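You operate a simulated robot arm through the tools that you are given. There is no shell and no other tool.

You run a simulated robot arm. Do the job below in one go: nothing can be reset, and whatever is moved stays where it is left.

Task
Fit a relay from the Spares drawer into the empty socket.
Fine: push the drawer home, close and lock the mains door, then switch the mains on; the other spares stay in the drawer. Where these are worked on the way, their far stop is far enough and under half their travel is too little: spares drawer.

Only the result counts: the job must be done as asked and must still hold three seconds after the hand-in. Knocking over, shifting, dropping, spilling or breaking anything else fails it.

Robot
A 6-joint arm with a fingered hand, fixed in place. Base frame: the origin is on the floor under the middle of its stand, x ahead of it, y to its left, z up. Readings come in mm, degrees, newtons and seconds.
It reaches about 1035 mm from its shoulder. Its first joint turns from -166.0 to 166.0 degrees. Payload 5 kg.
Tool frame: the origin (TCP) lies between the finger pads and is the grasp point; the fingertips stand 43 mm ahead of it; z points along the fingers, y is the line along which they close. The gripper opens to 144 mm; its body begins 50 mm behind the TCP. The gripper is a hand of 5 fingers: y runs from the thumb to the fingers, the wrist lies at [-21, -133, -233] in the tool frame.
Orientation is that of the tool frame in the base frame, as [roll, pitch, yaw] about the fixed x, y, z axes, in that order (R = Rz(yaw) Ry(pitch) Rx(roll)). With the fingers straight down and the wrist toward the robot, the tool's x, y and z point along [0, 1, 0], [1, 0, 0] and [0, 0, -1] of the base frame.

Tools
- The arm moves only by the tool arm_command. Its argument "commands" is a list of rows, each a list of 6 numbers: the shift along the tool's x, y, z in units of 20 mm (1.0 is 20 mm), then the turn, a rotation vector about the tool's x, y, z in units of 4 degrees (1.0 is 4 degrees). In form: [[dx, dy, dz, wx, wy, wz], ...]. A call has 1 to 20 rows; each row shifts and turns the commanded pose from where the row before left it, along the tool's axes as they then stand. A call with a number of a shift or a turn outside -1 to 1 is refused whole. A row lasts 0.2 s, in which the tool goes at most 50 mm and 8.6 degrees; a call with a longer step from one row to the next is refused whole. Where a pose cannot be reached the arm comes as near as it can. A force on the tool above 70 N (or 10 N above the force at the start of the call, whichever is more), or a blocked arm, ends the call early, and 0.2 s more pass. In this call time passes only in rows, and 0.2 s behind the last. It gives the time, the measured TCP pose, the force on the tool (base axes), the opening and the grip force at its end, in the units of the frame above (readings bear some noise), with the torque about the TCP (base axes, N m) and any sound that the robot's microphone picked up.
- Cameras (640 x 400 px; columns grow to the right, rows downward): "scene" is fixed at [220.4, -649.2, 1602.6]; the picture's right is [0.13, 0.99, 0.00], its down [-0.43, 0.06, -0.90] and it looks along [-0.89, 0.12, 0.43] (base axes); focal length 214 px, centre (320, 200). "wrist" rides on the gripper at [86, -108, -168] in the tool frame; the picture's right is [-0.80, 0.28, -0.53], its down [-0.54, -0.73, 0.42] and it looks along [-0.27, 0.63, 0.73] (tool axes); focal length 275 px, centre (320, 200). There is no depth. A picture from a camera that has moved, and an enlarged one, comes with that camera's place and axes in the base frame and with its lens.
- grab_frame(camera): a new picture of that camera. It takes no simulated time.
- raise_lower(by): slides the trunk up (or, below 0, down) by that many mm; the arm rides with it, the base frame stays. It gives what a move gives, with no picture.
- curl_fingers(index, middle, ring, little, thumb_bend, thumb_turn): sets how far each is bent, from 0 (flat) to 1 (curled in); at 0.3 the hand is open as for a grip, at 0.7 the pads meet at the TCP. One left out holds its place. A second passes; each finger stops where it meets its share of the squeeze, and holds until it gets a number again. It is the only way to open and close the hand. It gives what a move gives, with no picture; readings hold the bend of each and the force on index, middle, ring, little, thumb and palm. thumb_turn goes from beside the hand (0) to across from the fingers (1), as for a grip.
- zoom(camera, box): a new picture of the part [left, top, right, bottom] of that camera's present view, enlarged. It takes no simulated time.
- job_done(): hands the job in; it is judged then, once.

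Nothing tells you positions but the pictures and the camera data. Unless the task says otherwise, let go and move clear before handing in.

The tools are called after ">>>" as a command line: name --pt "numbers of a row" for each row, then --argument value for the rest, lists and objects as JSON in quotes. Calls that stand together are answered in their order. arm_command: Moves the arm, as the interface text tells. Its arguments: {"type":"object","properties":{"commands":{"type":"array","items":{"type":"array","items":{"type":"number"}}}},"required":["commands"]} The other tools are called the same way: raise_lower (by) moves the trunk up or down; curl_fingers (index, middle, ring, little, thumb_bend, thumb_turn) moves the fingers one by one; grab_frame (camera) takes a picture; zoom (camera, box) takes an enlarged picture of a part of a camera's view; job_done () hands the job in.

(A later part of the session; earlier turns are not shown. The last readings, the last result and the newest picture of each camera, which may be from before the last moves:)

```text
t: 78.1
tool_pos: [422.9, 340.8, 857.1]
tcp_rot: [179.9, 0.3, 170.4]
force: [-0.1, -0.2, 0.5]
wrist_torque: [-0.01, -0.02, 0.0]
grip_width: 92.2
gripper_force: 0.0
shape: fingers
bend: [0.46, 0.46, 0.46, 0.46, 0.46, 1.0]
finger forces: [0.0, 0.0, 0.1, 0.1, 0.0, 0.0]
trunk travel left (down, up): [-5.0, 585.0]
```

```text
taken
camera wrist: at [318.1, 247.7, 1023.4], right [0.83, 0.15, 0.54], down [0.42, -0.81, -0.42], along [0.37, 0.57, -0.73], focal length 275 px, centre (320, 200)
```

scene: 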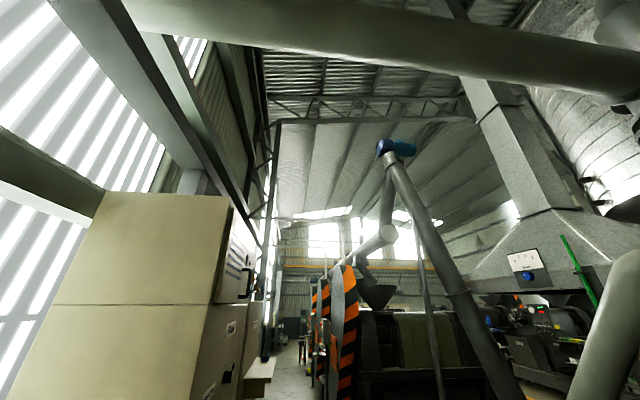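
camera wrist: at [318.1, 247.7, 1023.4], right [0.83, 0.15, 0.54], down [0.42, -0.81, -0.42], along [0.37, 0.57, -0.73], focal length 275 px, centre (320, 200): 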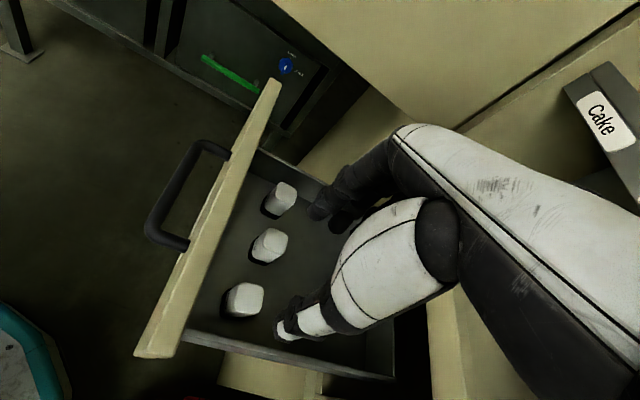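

Clear view from this side: spare 3 is near (425, 339), and in the background there is a green bar and a blue knob on another unit. I'll zoom on both.

>>> zoom --camera "wrist" --box '[160, 20, 360, 130]'

>>> zoom --camera "wrist" --box '[180, 150, 380, 350]'

```text
3.20 times, centred on (260, 75) of wrist
camera zoom: at [318.1, 247.7, 1023.4], right [0.83, 0.15, 0.54], down [0.42, -0.81, -0.42], along [0.37, 0.57, -0.73], focal length 881 px, centre (512, 600)
```

zoom: 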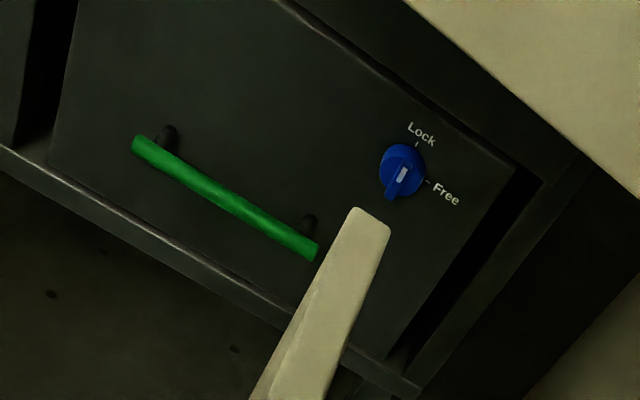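

```text
2.00 times, centred on (280, 250) of wrist
camera zoom: at [318.1, 247.7, 1023.4], right [0.83, 0.15, 0.54], down [0.42, -0.81, -0.42], along [0.37, 0.57, -0.73], focal length 551 px, centre (400, 100)
```

zoom: 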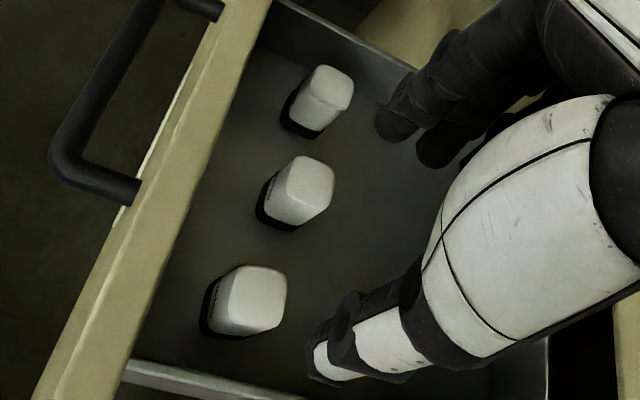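

The blue Lock/Free knob belongs to a neighbouring cupboard. I'll finish the turn to 180°, narrow the opening a little, and position over spare 3.

>>> arm_command --pt "0 0 0.9 0 0 -0.8" --pt "0.1 0 0.9 0 0 -0.8" --pt "0.1 0 0.9 0 0 -0.8" --pt "0.1 0 0.9 0 0 0" --pt "0 0 0.9 0 0 0" --pt "0 0 0.9 0 0 0"

>>> curl_fingers --index 0.53 --middle 0.53 --ring 0.53 --little 0.53 --thumb_bend 0.53

>>> zoom --camera "wrist" --box '[180, 170, 400, 350]'

```text
t: 79.5
tool_pos: [417.5, 340.6, 749.8]
tcp_rot: [180.0, 0.3, 179.9]
force: [-0.6, 0.4, -0.2]
wrist_torque: [0.03, -0.04, -0.01]
grip_width: 92.4
gripper_force: 0.0
shape: fingers
bend: [0.46, 0.46, 0.46, 0.46, 0.46, 1.0]
finger forces: [0.0, 0.0, 0.0, 0.0, 0.0, 0.0]
trunk travel left (down, up): [-5.0, 585.0]
```

```text
t: 80.5
tool_pos: [417.7, 341.4, 749.7]
tcp_rot: [-180.0, 0.1, -180.0]
force: [0.4, -0.3, -0.4]
wrist_torque: [-0.03, 0.01, -0.01]
grip_width: 67.9
gripper_force: 0.0
shape: fingers
bend: [0.53, 0.53, 0.53, 0.53, 0.53, 1.0]
finger forces: [0.0, 0.0, 0.0, 0.0, 0.0, 0.1]
trunk travel left (down, up): [-5.0, 585.0]
```

```text
2.22 times, centred on (290, 260) of wrist
camera zoom: at [329.5, 231.7, 915.6], right [0.79, 0.28, 0.54], down [0.54, -0.73, -0.42], along [0.27, 0.63, -0.73], focal length 612 px, centre (387, 67)
```

zoom: 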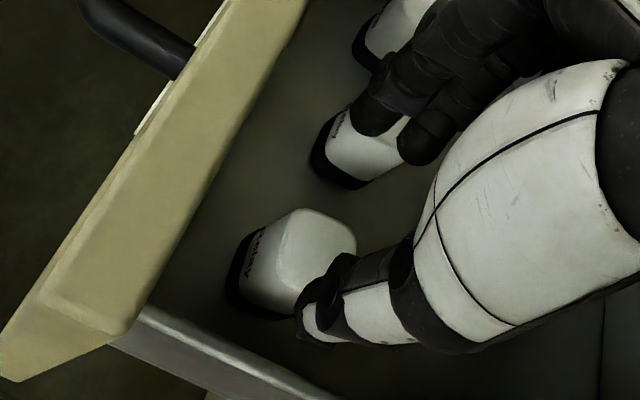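

>>> arm_command --pt "-0.1 -0.05 0.9 0 0 0" --pt "-0.05 0 0.9 0 0 0" --pt "0 0 0.9 0 0 0"

>>> zoom --camera "wrist" --box '[180, 170, 400, 350]'

```text
t: 81.3
tool_pos: [420.1, 340.7, 695.7]
tcp_rot: [179.8, 0.2, 180.0]
force: [-0.9, 1.4, 0.0]
wrist_torque: [0.06, 0.01, -0.02]
grip_width: 66.3
gripper_force: 1.1
shape: fingers
bend: [0.53, 0.53, 0.53, 0.53, 0.54, 1.0]
finger forces: [0.1, 0.1, 0.0, 0.0, 1.1, 0.0]
trunk travel left (down, up): [-5.0, 585.0]
```

```text
2.22 times, centred on (290, 260) of wrist
camera zoom: at [332.2, 231.1, 861.7], right [0.79, 0.28, 0.54], down [0.54, -0.73, -0.42], along [0.27, 0.63, -0.73], focal length 612 px, centre (387, 67)
```

zoom: 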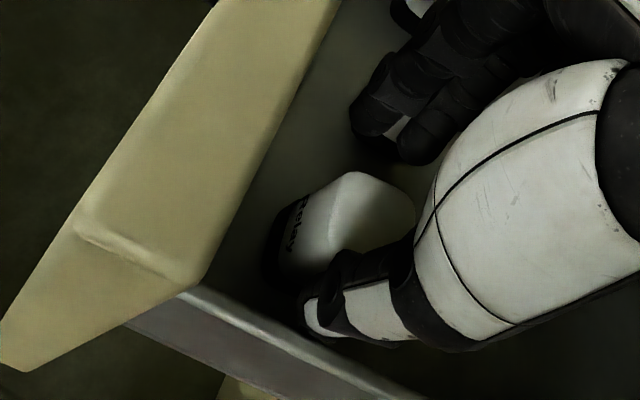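

The thumb is brushing the drawer's right wall. I'll close the thumb a little, shift 3 mm left, and continue down.

>>> curl_fingers --thumb_bend 0.57

>>> arm_command --pt "0 0.15 0.5 0 0 0" --pt "0 0 0.5 0 0 0"

>>> zoom --camera "wrist" --box '[180, 170, 400, 350]'

```text
t: 82.3
tool_pos: [419.6, 340.8, 695.9]
tcp_rot: [180.0, 0.2, 180.0]
force: [0.4, 0.7, 1.0]
wrist_torque: [0.01, 0.02, 0.03]
grip_width: 62.4
gripper_force: 0.1
shape: fingers
bend: [0.53, 0.53, 0.53, 0.53, 0.56, 1.0]
finger forces: [0.1, 0.0, 0.0, 0.1, 0.1, 0.0]
trunk travel left (down, up): [-5.0, 585.0]
```

```text
t: 82.9
tool_pos: [421.4, 343.1, 675.5]
tcp_rot: [-180.0, 0.1, -180.0]
force: [-0.6, 0.2, -0.6]
wrist_torque: [0.01, -0.02, 0.0]
grip_width: 62.5
gripper_force: 0.4
shape: fingers
bend: [0.53, 0.53, 0.53, 0.53, 0.56, 1.0]
finger forces: [0.0, 0.1, 0.0, 0.0, 0.1, 0.0]
trunk travel left (down, up): [-5.0, 585.0]
```

```text
2.22 times, centred on (290, 260) of wrist
camera zoom: at [332.4, 234.2, 841.5], right [0.79, 0.28, 0.54], down [0.54, -0.73, -0.42], along [0.27, 0.63, -0.73], focal length 612 px, centre (387, 67)
```

zoom: 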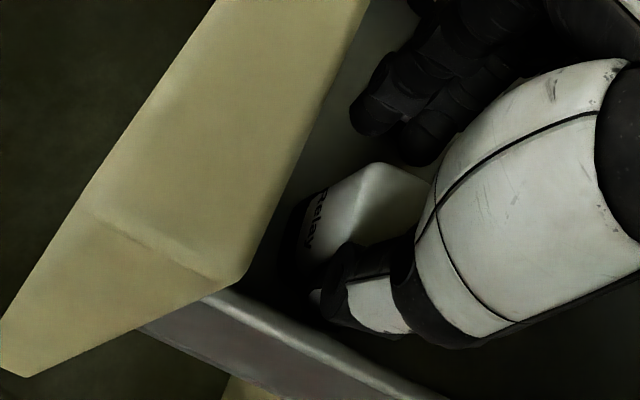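

>>> arm_command --pt "0 0 0.5 0 0 0" --pt "0 0 0.45 0 0 0"

>>> zoom --camera "wrist" --box '[180, 170, 400, 350]'

```text
t: 83.5
tool_pos: [419.5, 343.0, 657.1]
tcp_rot: [179.8, 0.3, 180.0]
force: [-0.3, -1.0, 0.7]
wrist_torque: [-0.01, 0.03, -0.04]
grip_width: 62.2
gripper_force: 1.4
shape: fingers
bend: [0.53, 0.53, 0.53, 0.53, 0.56, 1.0]
finger forces: [0.1, 0.3, 0.1, 0.0, 1.0, 0.0]
trunk travel left (down, up): [-5.0, 585.0]
```

```text
2.22 times, centred on (290, 260) of wrist
camera zoom: at [332.3, 234.1, 822.5], right [0.79, 0.28, 0.54], down [0.54, -0.73, -0.42], along [0.27, 0.63, -0.73], focal length 612 px, centre (387, 67)
```

zoom: 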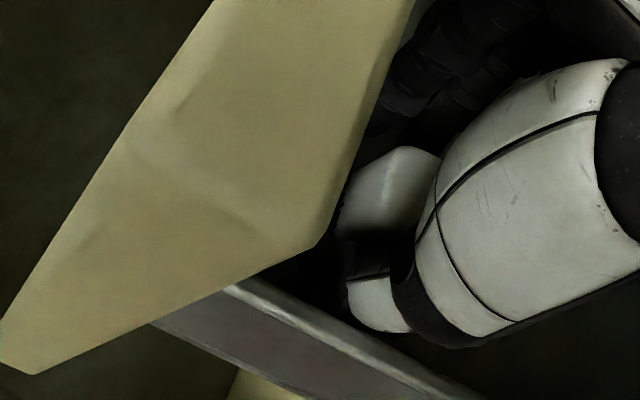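

The hand is around the relay. Closing index, middle and thumb on it.

>>> curl_fingers --index 0.62 --middle 0.62 --thumb_bend 0.62

>>> zoom --camera "wrist" --box '[250, 170, 400, 300]'

```text
t: 84.5
tool_pos: [420.0, 342.2, 656.6]
tcp_rot: [180.0, 0.2, -180.0]
force: [0.7, 0.2, 0.0]
wrist_torque: [-0.03, -0.03, -0.04]
grip_width: 41.1
gripper_force: 3.0
shape: fingers
bend: [0.61, 0.6, 0.53, 0.53, 0.6, 1.0]
finger forces: [0.8, 2.9, 0.0, 0.0, 3.5, 0.0]
trunk travel left (down, up): [-5.0, 585.0]
```

```text
3.08 times, centred on (325, 235) of wrist
camera zoom: at [332.3, 234.1, 822.5], right [0.79, 0.28, 0.54], down [0.54, -0.73, -0.42], along [0.27, 0.63, -0.73], focal length 847 px, centre (305, 92)
```

zoom: 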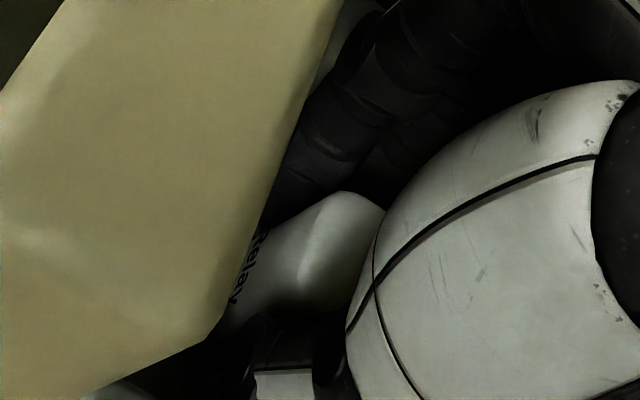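

All three digits bear on the cap (41 mm wide). I'll firm up the grip.

>>> curl_fingers --index 0.7 --middle 0.67 --thumb_bend 0.7

>>> zoom --camera "wrist" --box '[250, 170, 400, 300]'

```text
t: 85.5
tool_pos: [421.0, 344.2, 655.9]
tcp_rot: [179.9, 0.2, 180.0]
force: [0.7, -0.2, 1.1]
wrist_torque: [-0.01, -0.01, 0.02]
grip_width: 37.2
gripper_force: 14.1
shape: fingers
bend: [0.64, 0.62, 0.53, 0.53, 0.61, 1.0]
finger forces: [6.1, 7.5, 0.0, 0.0, 14.3, 0.1]
trunk travel left (down, up): [-5.0, 585.0]
```

```text
3.08 times, centred on (325, 235) of wrist
camera zoom: at [332.3, 234.0, 822.6], right [0.79, 0.28, 0.54], down [0.54, -0.73, -0.42], along [0.27, 0.63, -0.73], focal length 847 px, centre (305, 92)
```

zoom: 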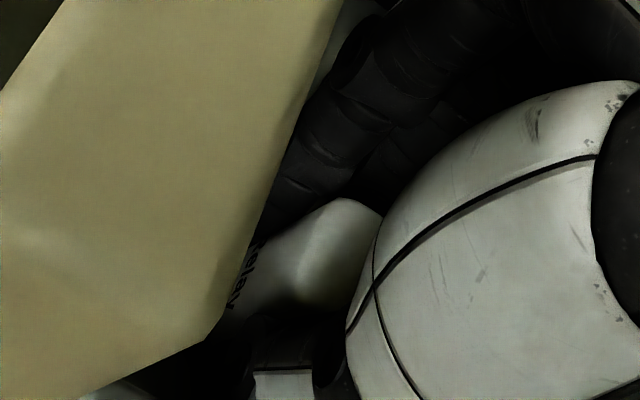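

Balanced grip: index 6 N, middle 7.5 N, thumb 14 N. Lifting slowly.

>>> arm_command --pt "0 0 -0.5 0 0 0" --pt "0 0 -0.5 0 0 0" --pt "0 0 -0.5 0 0 0" --pt "0 0 -0.5 0 0 0" --pt "0 0 -0.5 0 0 0" --pt "0 0 -0.5 0 0 0"

>>> zoom --camera "wrist" --box '[200, 150, 400, 330]'

```text
t: 86.9
tool_pos: [420.3, 341.3, 715.2]
tcp_rot: [-179.9, 0.2, -179.9]
force: [-0.3, 0.2, -1.6]
wrist_torque: [0.03, 0.02, 0.01]
grip_width: 37.1
gripper_force: 13.4
shape: fingers
bend: [0.64, 0.62, 0.53, 0.53, 0.61, 1.0]
finger forces: [6.2, 7.1, 0.0, 0.1, 14.2, 0.1]
trunk travel left (down, up): [-5.0, 585.0]
```

```text
2.22 times, centred on (300, 240) of wrist
camera zoom: at [332.4, 234.0, 882.2], right [0.79, 0.28, 0.54], down [0.54, -0.73, -0.42], along [0.27, 0.63, -0.73], focal length 612 px, centre (364, 111)
```

zoom: 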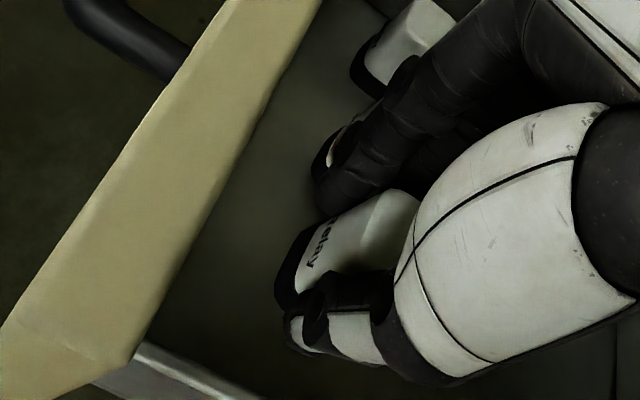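

The relay is held firmly and clear of the drawer floor. I'll raise it further and lift the trunk so the hand is above socket height.

>>> arm_command --pt "0 0 -0.8 0 0 0" --pt "0 0 -0.8 0 0 0" --pt "0 0 -0.8 0 0 0" --pt "0 0 -0.8 0 0 0" --pt "0 0 -0.8 0 0 0" --pt "0 0 -0.8 0 0 0"

>>> raise_lower --by 370

>>> grab_frame --camera "wrist"

```text
t: 88.3
tool_pos: [420.6, 343.1, 811.8]
tcp_rot: [-180.0, 0.3, -179.9]
force: [0.3, 0.5, -1.6]
wrist_torque: [-0.03, 0.04, -0.02]
grip_width: 37.2
gripper_force: 14.3
shape: fingers
bend: [0.64, 0.62, 0.53, 0.53, 0.61, 1.0]
finger forces: [6.1, 7.0, 0.0, 0.0, 14.1, 0.0]
trunk travel left (down, up): [-5.0, 585.0]
```

```text
t: 91.9
tool_pos: [421.1, 341.3, 1181.1]
tcp_rot: [-180.0, 0.2, -180.0]
force: [-0.8, 0.8, -1.1]
wrist_torque: [0.03, -0.02, -0.02]
grip_width: 37.3
gripper_force: 13.6
shape: fingers
bend: [0.64, 0.62, 0.53, 0.53, 0.61, 1.0]
finger forces: [6.2, 7.0, 0.1, 0.0, 14.0, 0.0]
trunk travel left (down, up): [-375.0, 215.0]
```

```text
taken
camera wrist: at [332.5, 234.0, 1348.4], right [0.79, 0.28, 0.54], down [0.54, -0.73, -0.42], along [0.27, 0.63, -0.73], focal length 275 px, centre (320, 200)
```

wrist: 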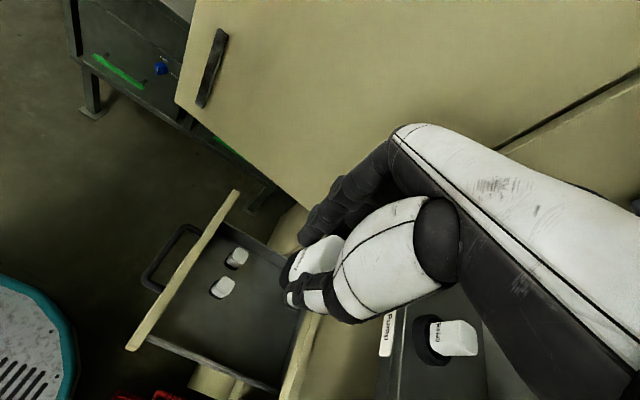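

>>> zoom --camera "wrist" --box '[370, 290, 510, 400]'

>>> zoom --camera "wrist" --box '[270, 220, 370, 320]'

>>> zoom --camera "wrist" --box '[160, 0, 400, 150]'

```text
3.64 times, centred on (440, 345) of wrist
camera zoom: at [332.5, 234.0, 1348.4], right [0.79, 0.28, 0.54], down [0.54, -0.73, -0.42], along [0.27, 0.63, -0.73], focal length 1001 px, centre (-116, -327)
```

zoom: 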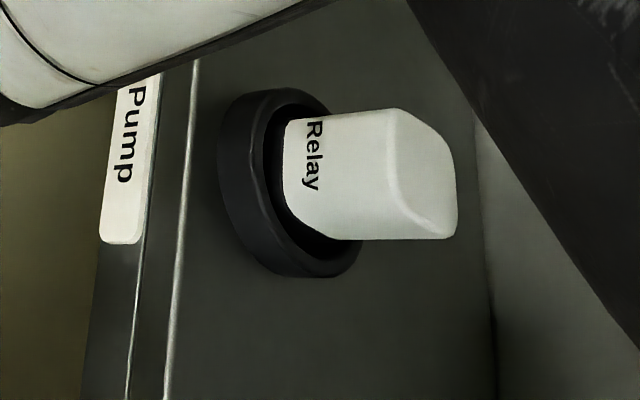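

```text
4.00 times, centred on (320, 270) of wrist
camera zoom: at [332.5, 234.0, 1348.4], right [0.79, 0.28, 0.54], down [0.54, -0.73, -0.42], along [0.27, 0.63, -0.73], focal length 1101 px, centre (320, -80)
```

zoom: 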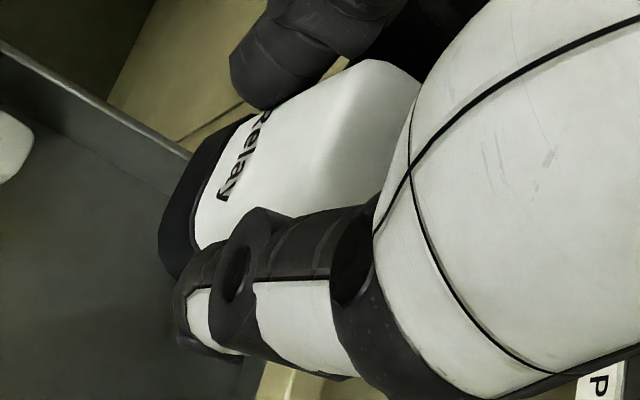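

```text
2.67 times, centred on (280, 75) of wrist
camera zoom: at [332.5, 234.0, 1348.4], right [0.79, 0.28, 0.54], down [0.54, -0.73, -0.42], along [0.27, 0.63, -0.73], focal length 734 px, centre (427, 533)
```

zoom: 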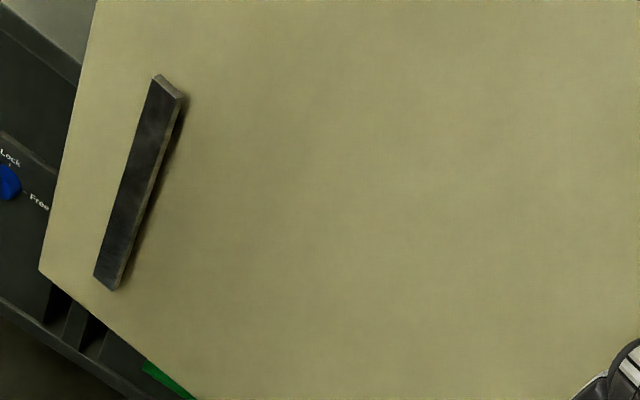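

The held relay is oriented text-forward like the seated ones. The Pump socket fits to about (695, 388) with ring top z≈1053 and seated cap top ≈1104, so Cake should be near (695, 528). I'll carry the relay toward it at safe height.

>>> arm_command --pt "-0.95 0.72 0 0 0 0" --pt "-0.95 0.72 0 0 0 0" --pt "-0.95 0.72 0 0 0 0" --pt "-0.95 0.72 0 0 0 0" --pt "-0.95 0.72 0 0 0 0" --pt "-0.95 0.72 0 0 0 0" --pt "-0.95 0.72 0 0 0 0" --pt "-0.95 0.72 0 0 0 0"

>>> grab_frame --camera "wrist"

```text
t: 93.7
tool_pos: [573.1, 456.8, 1181.3]
tcp_rot: [179.9, 0.1, 179.9]
force: [-1.3, -0.4, -0.5]
wrist_torque: [0.05, -0.1, 0.01]
grip_width: 37.0
gripper_force: 13.4
shape: fingers
bend: [0.64, 0.62, 0.53, 0.53, 0.61, 1.0]
finger forces: [5.9, 6.9, 0.0, 0.0, 14.0, 0.1]
trunk travel left (down, up): [-375.0, 215.0]
```

```text
taken
camera wrist: at [484.2, 348.4, 1348.6], right [0.8, 0.28, 0.54], down [0.54, -0.73, -0.42], along [0.27, 0.63, -0.73], focal length 275 px, centre (320, 200)
```

wrist: 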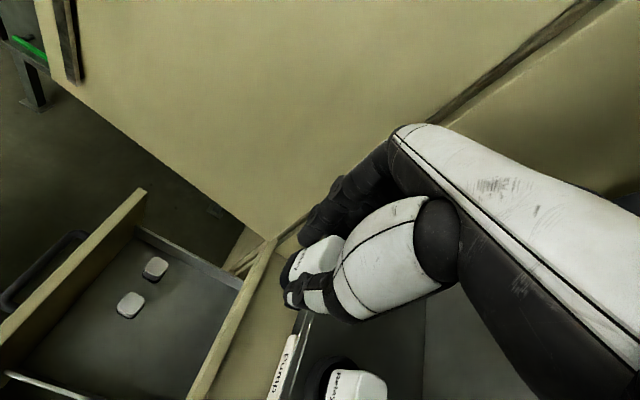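

>>> arm_command --pt "-0.825 0.55 0.05 0 0 0" --pt "-0.825 0.55 0.05 0 0 0" --pt "-0.825 0.55 0.05 0 0 0" --pt "-0.825 0.55 0.05 0 0 0" --pt "-0.825 0.55 0.05 0 0 0" --pt "-0.825 0.55 0.05 0 0 0"

>>> grab_frame --camera "wrist"

>>> zoom --camera "wrist" --box '[220, 210, 380, 350]'

```text
t: 95.1
tool_pos: [600.8, 484.4, 1123.4]
tcp_rot: [179.8, 0.5, 179.8]
force: [-0.5, -1.1, -0.8]
wrist_torque: [0.04, 0.01, -0.01]
grip_width: 37.0
gripper_force: 13.0
shape: fingers
bend: [0.64, 0.62, 0.53, 0.53, 0.61, 1.0]
finger forces: [5.7, 6.9, 0.1, 0.0, 13.9, 0.0]
out of reach, approached as far as the arm can: row 1, 2, 3, 4, 5, 6
trunk travel left (down, up): [-375.0, 215.0]
```

```text
taken
camera wrist: at [511.9, 376.1, 1289.3], right [0.79, 0.28, 0.54], down [0.54, -0.73, -0.42], along [0.27, 0.63, -0.73], focal length 275 px, centre (320, 200)
```

wrist: 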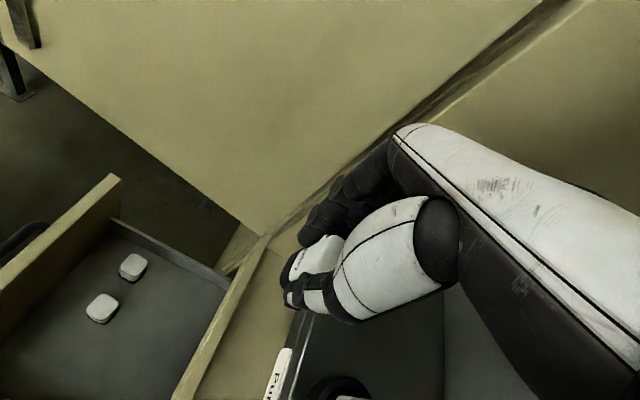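

```text
2.86 times, centred on (300, 280) of wrist
camera zoom: at [511.9, 376.1, 1289.3], right [0.79, 0.28, 0.54], down [0.54, -0.73, -0.42], along [0.27, 0.63, -0.73], focal length 786 px, centre (377, -29)
```

zoom: 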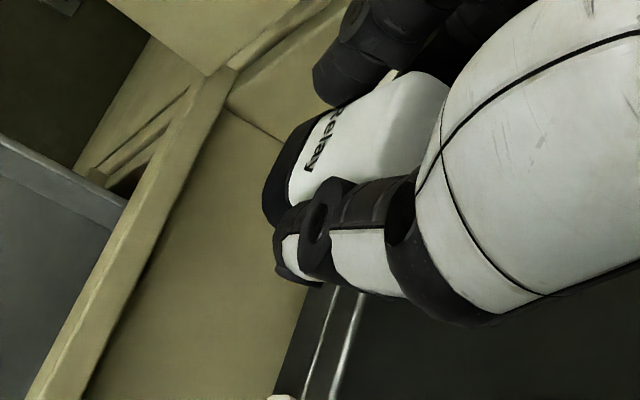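

At this trunk height the arm runs out of reach (the shoulder is low). I'll pull back, raise the trunk fully, then come down and forward again.

>>> arm_command --pt "1 -0.4 0 0 0 0" --pt "1 -0.4 0 0 0 0" --pt "1 -0.4 0 0 0 0" --pt "1 -0.4 0 0 0 0" --pt "1 -0.4 0 0 0 0" --pt "1 -0.4 0 0 0 0" --pt "1 -0.4 0 0 0 0" --pt "1 -0.4 0 0 0 0"

>>> raise_lower --by 212

>>> arm_command --pt "0 0 1 0 0 0" --pt "0 0 1 0 0 0" --pt "0 0 1 0 0 0" --pt "0 0 1 0 0 0" --pt "0 0 1 0 0 0" --pt "0 0 1 0 0 0" --pt "0 0 1 0 0 0" --pt "0 0 1 0 0 0"

>>> grab_frame --camera "wrist"

```text
t: 96.9
tool_pos: [439.8, 422.4, 1122.8]
tcp_rot: [180.0, 0.3, 180.0]
force: [-0.1, 0.4, -1.8]
wrist_torque: [-0.01, 0.04, -0.01]
grip_width: 36.9
gripper_force: 14.0
shape: fingers
bend: [0.64, 0.62, 0.53, 0.53, 0.61, 1.0]
finger forces: [5.8, 6.9, 0.0, 0.0, 13.8, 0.1]
trunk travel left (down, up): [-375.0, 215.0]
```

```text
t: 99.1
tool_pos: [440.3, 421.2, 1335.6]
tcp_rot: [-179.9, 0.3, -179.9]
force: [-0.5, 0.0, -0.3]
wrist_torque: [0.0, 0.03, -0.01]
grip_width: 36.9
gripper_force: 13.4
shape: fingers
bend: [0.64, 0.62, 0.53, 0.53, 0.61, 1.0]
finger forces: [5.9, 6.8, 0.0, 0.0, 13.8, 0.0]
trunk travel left (down, up): [-587.0, 3.0]
```

```text
t: 100.9
tool_pos: [442.5, 421.9, 1173.2]
tcp_rot: [179.9, 0.2, 180.0]
force: [-0.4, -0.5, -0.5]
wrist_torque: [0.0, 0.01, -0.02]
grip_width: 36.5
gripper_force: 13.6
shape: fingers
bend: [0.64, 0.62, 0.53, 0.53, 0.61, 1.0]
finger forces: [5.7, 6.8, 0.0, 0.0, 13.7, 0.0]
trunk travel left (down, up): [-587.0, 3.0]
```

```text
taken
camera wrist: at [353.9, 312.7, 1340.3], right [0.79, 0.28, 0.54], down [0.54, -0.73, -0.42], along [0.27, 0.63, -0.73], focal length 275 px, centre (320, 200)
```

wrist: 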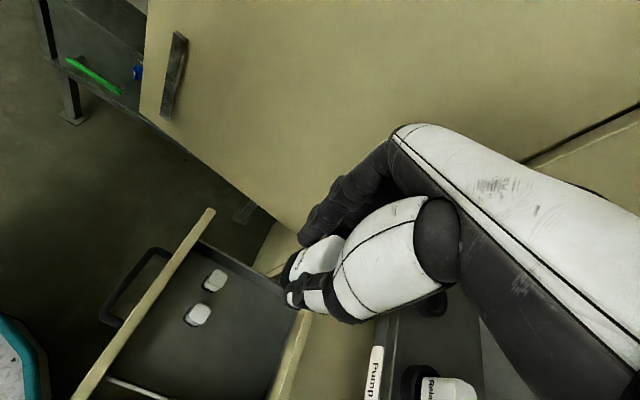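

>>> zoom --camera "wrist" --box '[360, 280, 500, 400]'

```text
3.33 times, centred on (430, 340) of wrist
camera zoom: at [353.9, 312.7, 1340.3], right [0.79, 0.28, 0.54], down [0.54, -0.73, -0.42], along [0.27, 0.63, -0.73], focal length 918 px, centre (-47, -267)
```

zoom: 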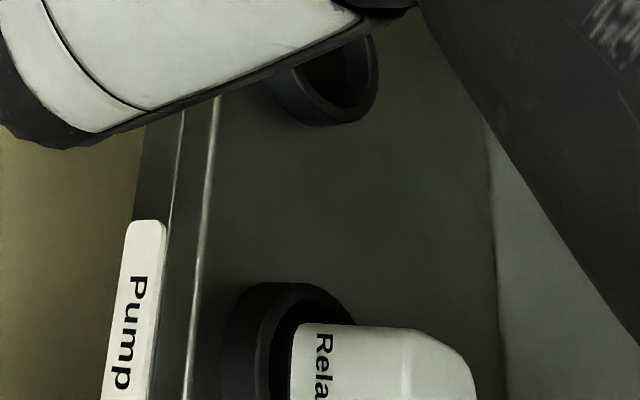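

Part of the empty Cake ring is visible; it fits to a centre near (698, 526). Moving the relay forward above it.

>>> arm_command --pt "-1 0.44 0 0 0 0" --pt "-1 0.44 0 0 0 0" --pt "-1 0.44 0 0 0 0" --pt "-1 0.44 0 0 0 0" --pt "-1 0.44 0 0 0 0" --pt "-1 0.44 0 0 0 0" --pt "-1 0.44 0 0 0 0" --pt "-1 0.44 0 0 0 0" --pt "-1 0.44 0 0 0 0" --pt "-1 0.44 0 0 0 0"

>>> grab_frame --camera "wrist"

>>> zoom --camera "wrist" --box '[240, 220, 400, 360]'

```text
t: 103.1
tool_pos: [642.5, 509.2, 1175.4]
tcp_rot: [-180.0, 0.2, 180.0]
force: [-0.1, -0.9, -0.5]
wrist_torque: [0.0, 0.06, 0.0]
grip_width: 36.7
gripper_force: 12.3
shape: fingers
bend: [0.64, 0.63, 0.53, 0.53, 0.61, 1.0]
finger forces: [5.7, 6.8, 0.0, 0.0, 13.7, 0.0]
trunk travel left (down, up): [-587.0, 3.0]
```

```text
taken
camera wrist: at [554.3, 401.4, 1341.2], right [0.8, 0.28, 0.54], down [0.54, -0.73, -0.42], along [0.27, 0.63, -0.73], focal length 275 px, centre (320, 200)
```

wrist: 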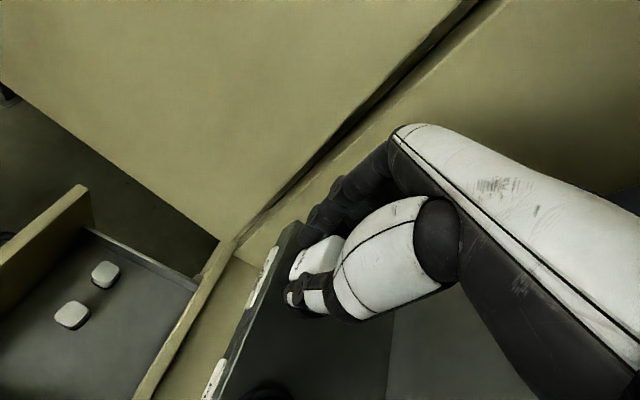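

```text
2.86 times, centred on (320, 290) of wrist
camera zoom: at [554.3, 401.4, 1341.2], right [0.8, 0.28, 0.54], down [0.54, -0.73, -0.42], along [0.27, 0.63, -0.73], focal length 786 px, centre (320, -57)
```

zoom: 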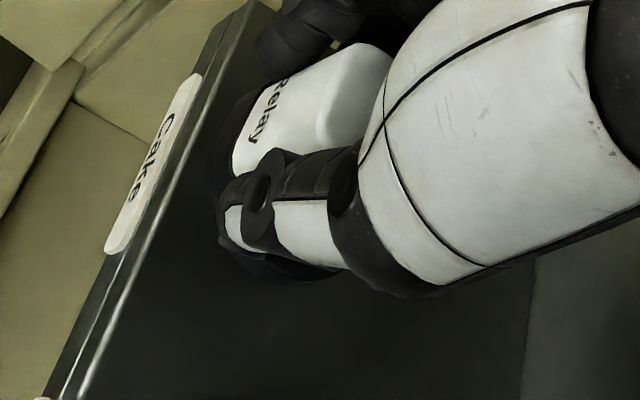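

>>> zoom --camera "wrist" --box '[270, 230, 370, 330]'

```text
4.00 times, centred on (320, 280) of wrist
camera zoom: at [554.3, 401.4, 1341.2], right [0.8, 0.28, 0.54], down [0.54, -0.73, -0.42], along [0.27, 0.63, -0.73], focal length 1101 px, centre (320, -120)
```

zoom: 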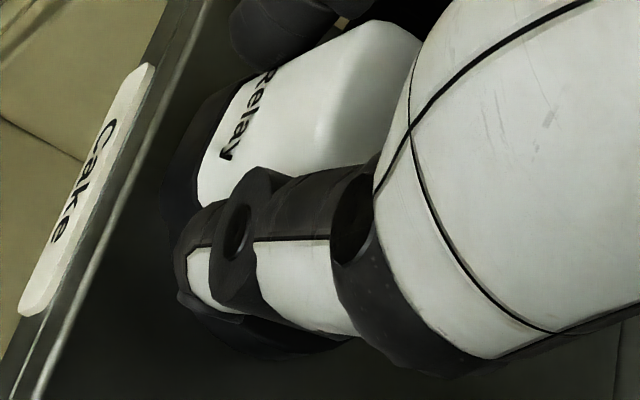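

The ring centre fits to about (698, 525); the held relay's centre is offset about (+14, +2) from the TCP, with its base about 64 mm below it. I'll move over the ring at a height that keeps 30 mm clearance.

>>> arm_command --pt "-0.687 0.23 0.4 0 0 0" --pt "-0.687 0.23 0.4 0 0 0" --pt "-0.687 0.23 0.4 0 0 0"

>>> grab_frame --camera "wrist"

>>> zoom --camera "wrist" --box '[250, 220, 370, 340]'

```text
t: 103.9
tool_pos: [670.3, 518.6, 1155.7]
tcp_rot: [179.9, 0.3, -180.0]
force: [0.2, -0.2, 0.3]
wrist_torque: [-0.01, -0.04, 0.02]
grip_width: 36.9
gripper_force: 13.3
shape: fingers
bend: [0.64, 0.63, 0.53, 0.53, 0.61, 1.0]
finger forces: [5.7, 6.7, 0.1, 0.0, 13.6, 0.0]
out of reach, approached as far as the arm can: row 3
trunk travel left (down, up): [-587.0, 3.0]
```

```text
taken
camera wrist: at [581.7, 409.4, 1321.1], right [0.79, 0.28, 0.54], down [0.54, -0.73, -0.42], along [0.27, 0.63, -0.73], focal length 275 px, centre (320, 200)
```

wrist: 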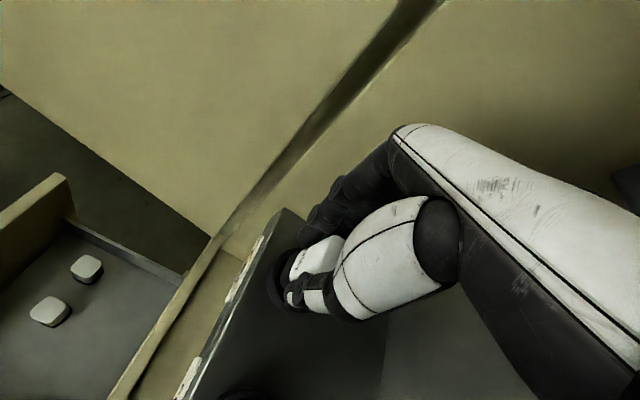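

```text
3.33 times, centred on (310, 280) of wrist
camera zoom: at [581.7, 409.4, 1321.1], right [0.79, 0.28, 0.54], down [0.54, -0.73, -0.42], along [0.27, 0.63, -0.73], focal length 918 px, centre (353, -67)
```

zoom: 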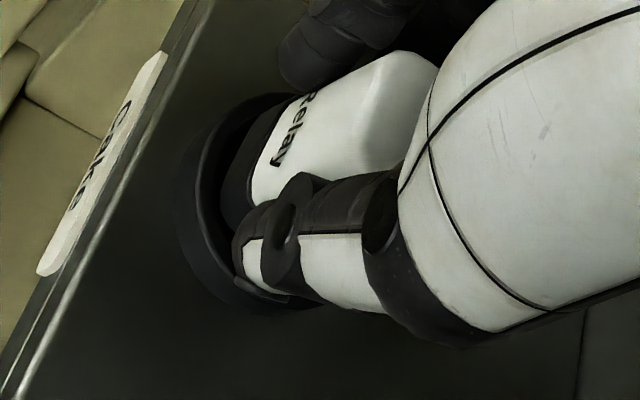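

>>> zoom --camera "wrist" --box '[260, 235, 330, 305]'

```text
5.71 times, centred on (295, 270) of wrist
camera zoom: at [581.7, 409.4, 1321.1], right [0.79, 0.28, 0.54], down [0.54, -0.73, -0.42], along [0.27, 0.63, -0.73], focal length 1573 px, centre (463, -200)
```

zoom: 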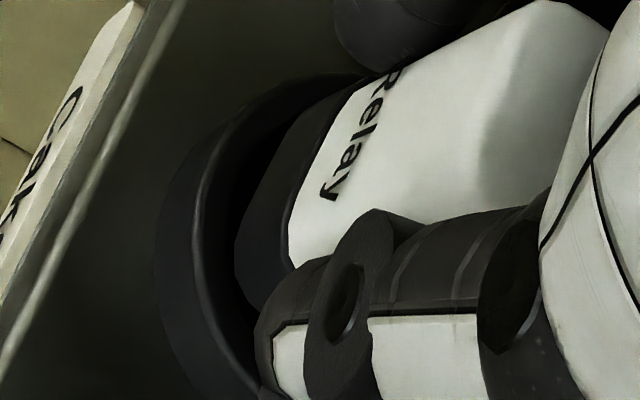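

Now the ring is clear: its rim fits a circle centred near (691, 530), radius ≈33, and the relay's base is about 11 mm short in x and y. I'll correct the position while lowering to 12 mm above the ring.

>>> arm_command --pt "-0.2 0.27 0.6 0 0 0" --pt "-0.2 0.27 0.6 0 0 0"

>>> zoom --camera "wrist" --box '[260, 235, 330, 305]'

```text
t: 104.5
tool_pos: [674.8, 526.9, 1126.0]
tcp_rot: [-180.0, 0.1, -180.0]
force: [0.6, 0.3, -2.0]
wrist_torque: [-0.04, 0.08, 0.02]
grip_width: 36.7
gripper_force: 13.2
shape: fingers
bend: [0.64, 0.63, 0.53, 0.53, 0.61, 1.0]
finger forces: [5.8, 6.8, 0.1, 0.0, 13.6, 0.0]
out of reach, approached as far as the arm can: row 1
trunk travel left (down, up): [-587.0, 3.0]
```

```text
5.71 times, centred on (295, 270) of wrist
camera zoom: at [587.0, 417.9, 1293.2], right [0.79, 0.28, 0.54], down [0.54, -0.73, -0.42], along [0.27, 0.63, -0.73], focal length 1573 px, centre (463, -200)
```

zoom: 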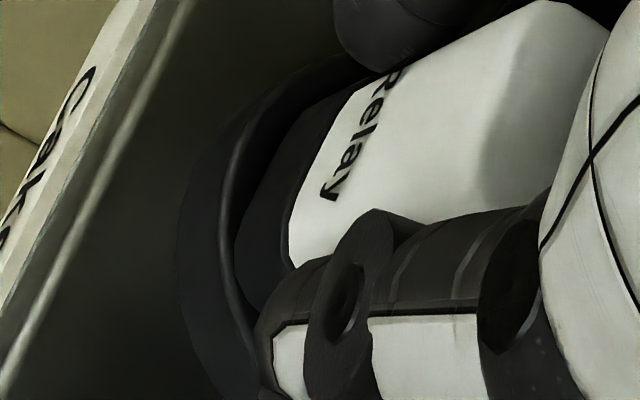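

>>> arm_command --pt "-0.21 0.16 0 0 0 0"

>>> zoom --camera "wrist" --box '[260, 235, 330, 305]'

```text
t: 104.9
tool_pos: [674.1, 527.4, 1129.2]
tcp_rot: [180.0, 0.1, -180.0]
force: [0.8, -0.8, -0.4]
wrist_torque: [0.02, 0.05, -0.01]
grip_width: 36.6
gripper_force: 12.9
shape: fingers
bend: [0.64, 0.63, 0.53, 0.53, 0.61, 1.0]
finger forces: [5.7, 6.8, 0.0, 0.0, 13.6, 0.1]
out of reach, approached as far as the arm can: row 1
trunk travel left (down, up): [-587.0, 3.0]
```

```text
5.71 times, centred on (295, 270) of wrist
camera zoom: at [586.2, 417.4, 1294.5], right [0.79, 0.28, 0.54], down [0.54, -0.73, -0.42], along [0.27, 0.63, -0.73], focal length 1573 px, centre (463, -200)
```

zoom: 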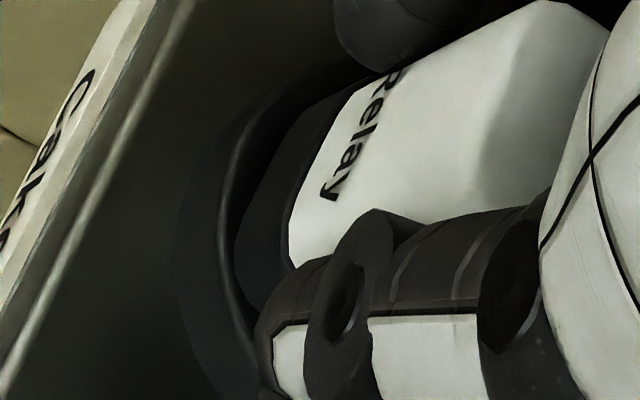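

The arm is at its reach limit at this height, but reach grows as it goes lower. I'll use the last few millimetres of trunk and lower slightly while stepping to the target.

>>> raise_lower --by 3

>>> arm_command --pt "-0.2 0.13 0.5 0 0 0"

>>> zoom --camera "wrist" --box '[260, 235, 330, 305]'

```text
t: 105.5
tool_pos: [674.4, 526.3, 1131.7]
tcp_rot: [-180.0, 0.2, -180.0]
force: [0.1, -0.8, -1.3]
wrist_torque: [0.02, 0.03, -0.02]
grip_width: 36.9
gripper_force: 12.6
shape: fingers
bend: [0.64, 0.63, 0.53, 0.53, 0.61, 1.0]
finger forces: [5.8, 6.7, 0.0, 0.1, 13.6, 0.0]
trunk travel left (down, up): [-590.0, 0.0]
```

```text
t: 105.8
tool_pos: [675.9, 528.2, 1123.7]
tcp_rot: [179.8, 0.6, -180.0]
force: [-1.3, -0.9, 5.1]
wrist_torque: [-0.15, -0.02, -0.02]
grip_width: 36.8
gripper_force: 13.9
shape: fingers
bend: [0.64, 0.63, 0.53, 0.53, 0.62, 1.0]
finger forces: [6.4, 7.3, 0.0, 0.0, 14.8, 0.1]
trunk travel left (down, up): [-590.0, 0.0]
```

```text
5.71 times, centred on (295, 270) of wrist
camera zoom: at [587.2, 418.1, 1289.0], right [0.79, 0.28, 0.54], down [0.54, -0.72, -0.42], along [0.27, 0.63, -0.73], focal length 1573 px, centre (463, -200)
```

zoom: 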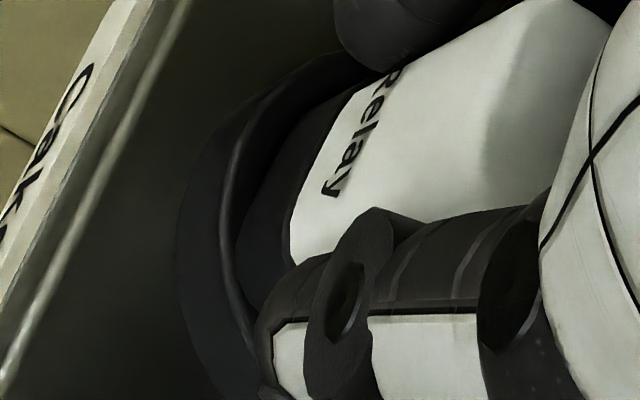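

The relay base has just touched the rim (5 N). I'll nudge it forward and left along the rim so it can drop in.

>>> arm_command --pt "-0.25 0.1 0.05 0 0 0"

>>> zoom --camera "wrist" --box '[260, 235, 330, 305]'

```text
t: 106.2
tool_pos: [674.8, 527.5, 1123.2]
tcp_rot: [179.8, 0.4, -180.0]
force: [-0.9, 0.9, 10.1]
wrist_torque: [-0.16, 0.0, 0.01]
grip_width: 36.5
gripper_force: 14.7
shape: fingers
bend: [0.64, 0.63, 0.53, 0.53, 0.62, 1.0]
finger forces: [6.6, 7.6, 0.1, 0.1, 15.2, 0.0]
out of reach, approached as far as the arm can: row 1
trunk travel left (down, up): [-590.0, 0.0]
```

```text
5.71 times, centred on (295, 270) of wrist
camera zoom: at [587.3, 418.2, 1288.7], right [0.79, 0.28, 0.54], down [0.54, -0.72, -0.42], along [0.27, 0.63, -0.73], focal length 1573 px, centre (463, -200)
```

zoom: 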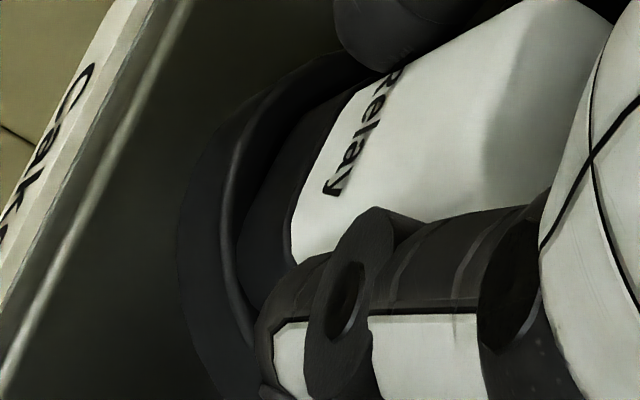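

The reach limit holds the hand about 4 mm short. Leaning the wrist back by about 2° buys enough reach with negligible relay tilt, so I'll do that with a tiny lift and shift.

>>> arm_command --pt "0 0 -0.2 0 -0.5 0" --pt "-0.22 0.12 0 0 -0.1 0"

>>> zoom --camera "wrist" --box '[260, 235, 330, 305]'

```text
t: 106.8
tool_pos: [681.0, 528.9, 1124.6]
tcp_rot: [-180.0, 2.7, 179.9]
force: [-0.3, 0.0, -0.6]
wrist_torque: [-0.03, 0.01, 0.01]
grip_width: 36.3
gripper_force: 13.8
shape: fingers
bend: [0.64, 0.63, 0.53, 0.53, 0.62, 1.0]
finger forces: [6.4, 6.8, 0.0, 0.0, 14.1, 0.1]
trunk travel left (down, up): [-590.0, 0.0]
```

```text
5.71 times, centred on (295, 270) of wrist
camera zoom: at [586.0, 421.1, 1287.0], right [0.77, 0.28, 0.57], down [0.56, -0.73, -0.4], along [0.3, 0.63, -0.72], focal length 1573 px, centre (463, -200)
```

zoom: 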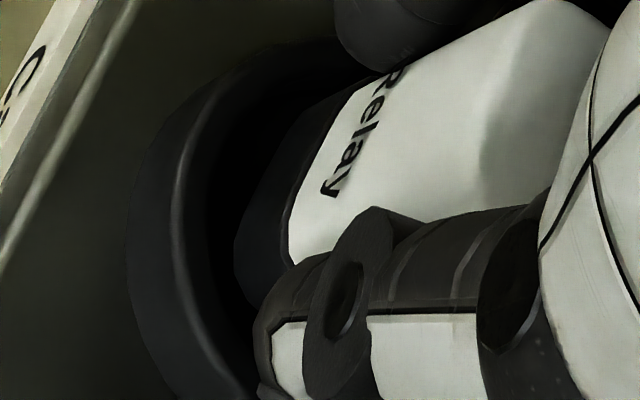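

The relay base is now about 2–3 mm past centre in x. I'll take half the lean back out, shift slightly, and start lowering into the ring.

>>> arm_command --pt "0.06 0.03 0 0 0.3 0" --pt "0 0 0.2 0 0 0"

>>> zoom --camera "wrist" --box '[260, 235, 330, 305]'

```text
t: 107.5
tool_pos: [678.7, 529.7, 1121.4]
tcp_rot: [179.9, 1.5, 180.0]
force: [0.4, 0.5, 6.9]
wrist_torque: [-0.14, 0.02, -0.02]
grip_width: 36.3
gripper_force: 14.3
shape: fingers
bend: [0.64, 0.63, 0.53, 0.53, 0.62, 1.0]
finger forces: [6.4, 7.6, 0.1, 0.0, 14.8, 0.0]
trunk travel left (down, up): [-590.0, 0.0]
```

```text
5.71 times, centred on (295, 270) of wrist
camera zoom: at [587.3, 421.4, 1286.6], right [0.78, 0.28, 0.56], down [0.55, -0.73, -0.41], along [0.29, 0.63, -0.72], focal length 1573 px, centre (463, -200)
```

zoom: 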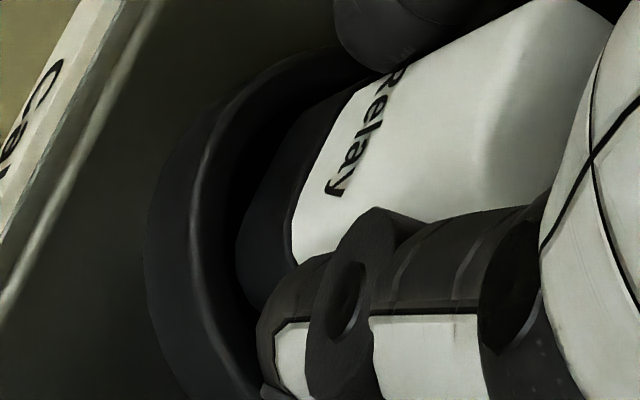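

Contact torque puts the touch point on the right (−y) side of the base, so the relay needs to go left a few millimetres. Shifting +y 3 mm and pressing lightly again.

>>> arm_command --pt "0 0 -0.15 0 0 0" --pt "0 0.15 0 0 0 0" --pt "0 0 0.25 0 0 0"

>>> zoom --camera "wrist" --box '[260, 235, 330, 305]'

```text
t: 108.2
tool_pos: [676.6, 530.9, 1121.2]
tcp_rot: [179.9, 1.7, -180.0]
force: [3.4, 0.1, 12.7]
wrist_torque: [-0.25, -0.11, -0.03]
grip_width: 36.0
gripper_force: 14.6
shape: fingers
bend: [0.64, 0.62, 0.53, 0.53, 0.62, 1.0]
finger forces: [6.0, 8.5, 0.1, 0.0, 15.7, 0.0]
out of reach, approached as far as the arm can: row 2
trunk travel left (down, up): [-590.0, 0.0]
```

```text
5.71 times, centred on (295, 270) of wrist
camera zoom: at [584.9, 422.4, 1285.3], right [0.78, 0.28, 0.56], down [0.55, -0.72, -0.41], along [0.29, 0.63, -0.72], focal length 1573 px, centre (463, -200)
```

zoom: 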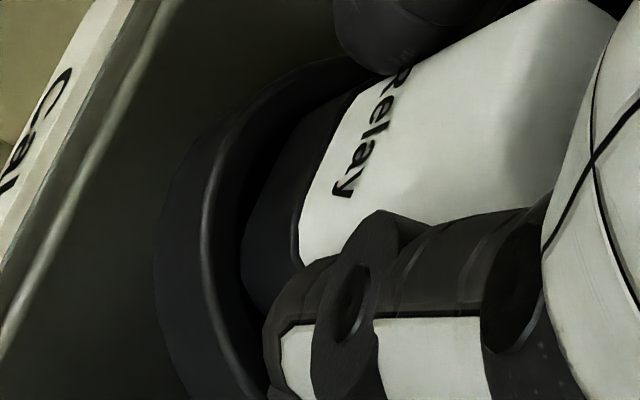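

Measured from this view, the ring centre is (692, 531) and the relay base sits about 2.7 mm short in x, with a slight roll that lowers its right edge. I'll lift 4 mm, add a little lean for reach, take out the roll, and recentre.

>>> arm_command --pt "0 0 -0.2 0 -0.3 0" --pt "-0.08 0.08 0 0.3 0 0"

>>> zoom --camera "wrist" --box '[260, 235, 330, 305]'

```text
t: 108.8
tool_pos: [676.1, 532.1, 1121.4]
tcp_rot: [-178.8, 2.6, 179.9]
force: [0.3, 0.8, -1.0]
wrist_torque: [0.07, -0.04, -0.04]
grip_width: 35.9
gripper_force: 13.9
shape: fingers
bend: [0.64, 0.63, 0.53, 0.53, 0.62, 1.0]
finger forces: [6.5, 7.1, 0.0, 0.0, 13.3, 0.0]
trunk travel left (down, up): [-590.0, 0.0]
```

```text
5.71 times, centred on (295, 270) of wrist
camera zoom: at [581.9, 428.2, 1285.9], right [0.77, 0.29, 0.56], down [0.56, -0.73, -0.38], along [0.3, 0.61, -0.73], focal length 1573 px, centre (463, -200)
```

zoom: 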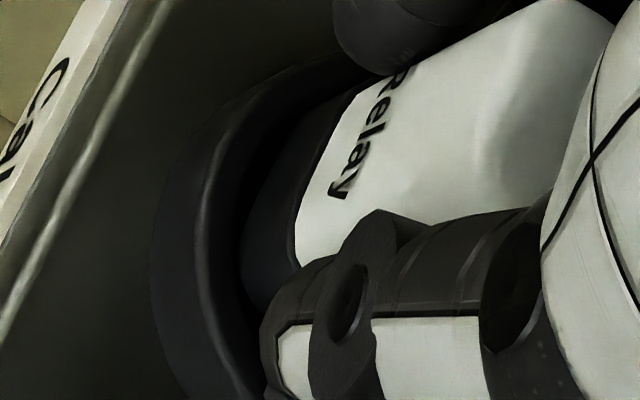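

>>> arm_command --pt "-0.13 0.03 0.1 0 -0.1 0"

>>> zoom --camera "wrist" --box '[260, 235, 330, 305]'

```text
t: 109.2
tool_pos: [679.2, 534.1, 1118.6]
tcp_rot: [-178.8, 3.2, 179.9]
force: [0.4, 0.1, -0.6]
wrist_torque: [0.02, 0.05, 0.01]
grip_width: 35.9
gripper_force: 13.6
shape: fingers
bend: [0.64, 0.63, 0.53, 0.53, 0.62, 1.0]
finger forces: [6.5, 6.9, 0.0, 0.0, 13.7, 0.0]
trunk travel left (down, up): [-590.0, 0.0]
```

```text
5.71 times, centred on (295, 270) of wrist
camera zoom: at [583.4, 427.7, 1283.9], right [0.77, 0.29, 0.57], down [0.56, -0.73, -0.38], along [0.31, 0.61, -0.73], focal length 1573 px, centre (463, -200)
```

zoom: 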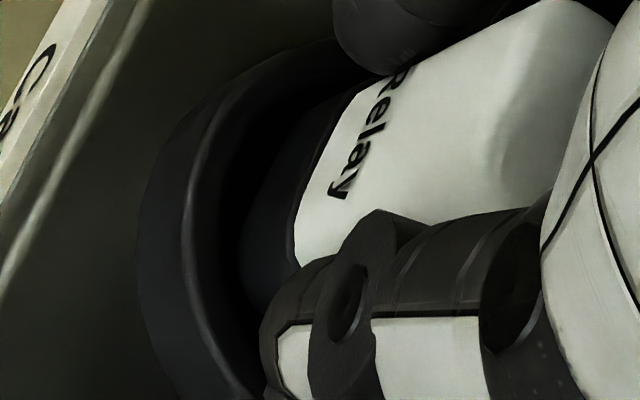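

No contact at a height where it touched before, so the base seems to be entering the ring. Lowering further in small steps.

>>> arm_command --pt "0 0 0.15 0 0 0"

>>> arm_command --pt "0 0 0.15 0 0 0"

>>> zoom --camera "wrist" --box '[260, 235, 330, 305]'

```text
t: 109.7
tool_pos: [681.7, 533.6, 1116.0]
tcp_rot: [-178.9, 3.1, 179.9]
force: [0.0, 0.2, -1.0]
wrist_torque: [0.03, 0.02, -0.01]
grip_width: 35.9
gripper_force: 13.9
shape: fingers
bend: [0.64, 0.63, 0.53, 0.53, 0.62, 1.0]
finger forces: [6.4, 6.9, 0.0, 0.0, 13.7, 0.0]
trunk travel left (down, up): [-590.0, 0.0]
```

```text
t: 110.0
tool_pos: [681.9, 535.4, 1114.6]
tcp_rot: [-178.9, 3.2, 180.0]
force: [-0.1, 0.1, -0.5]
wrist_torque: [-0.01, 0.0, 0.0]
grip_width: 36.2
gripper_force: 14.1
shape: fingers
bend: [0.64, 0.63, 0.53, 0.53, 0.62, 1.0]
finger forces: [6.4, 6.9, 0.1, 0.0, 13.7, 0.0]
trunk travel left (down, up): [-590.0, 0.0]
```

```text
5.71 times, centred on (295, 270) of wrist
camera zoom: at [585.3, 428.9, 1278.3], right [0.77, 0.29, 0.57], down [0.56, -0.73, -0.38], along [0.31, 0.61, -0.73], focal length 1573 px, centre (463, -200)
```

zoom: 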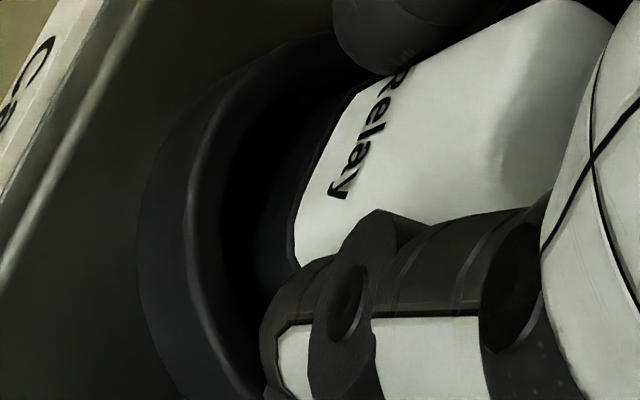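

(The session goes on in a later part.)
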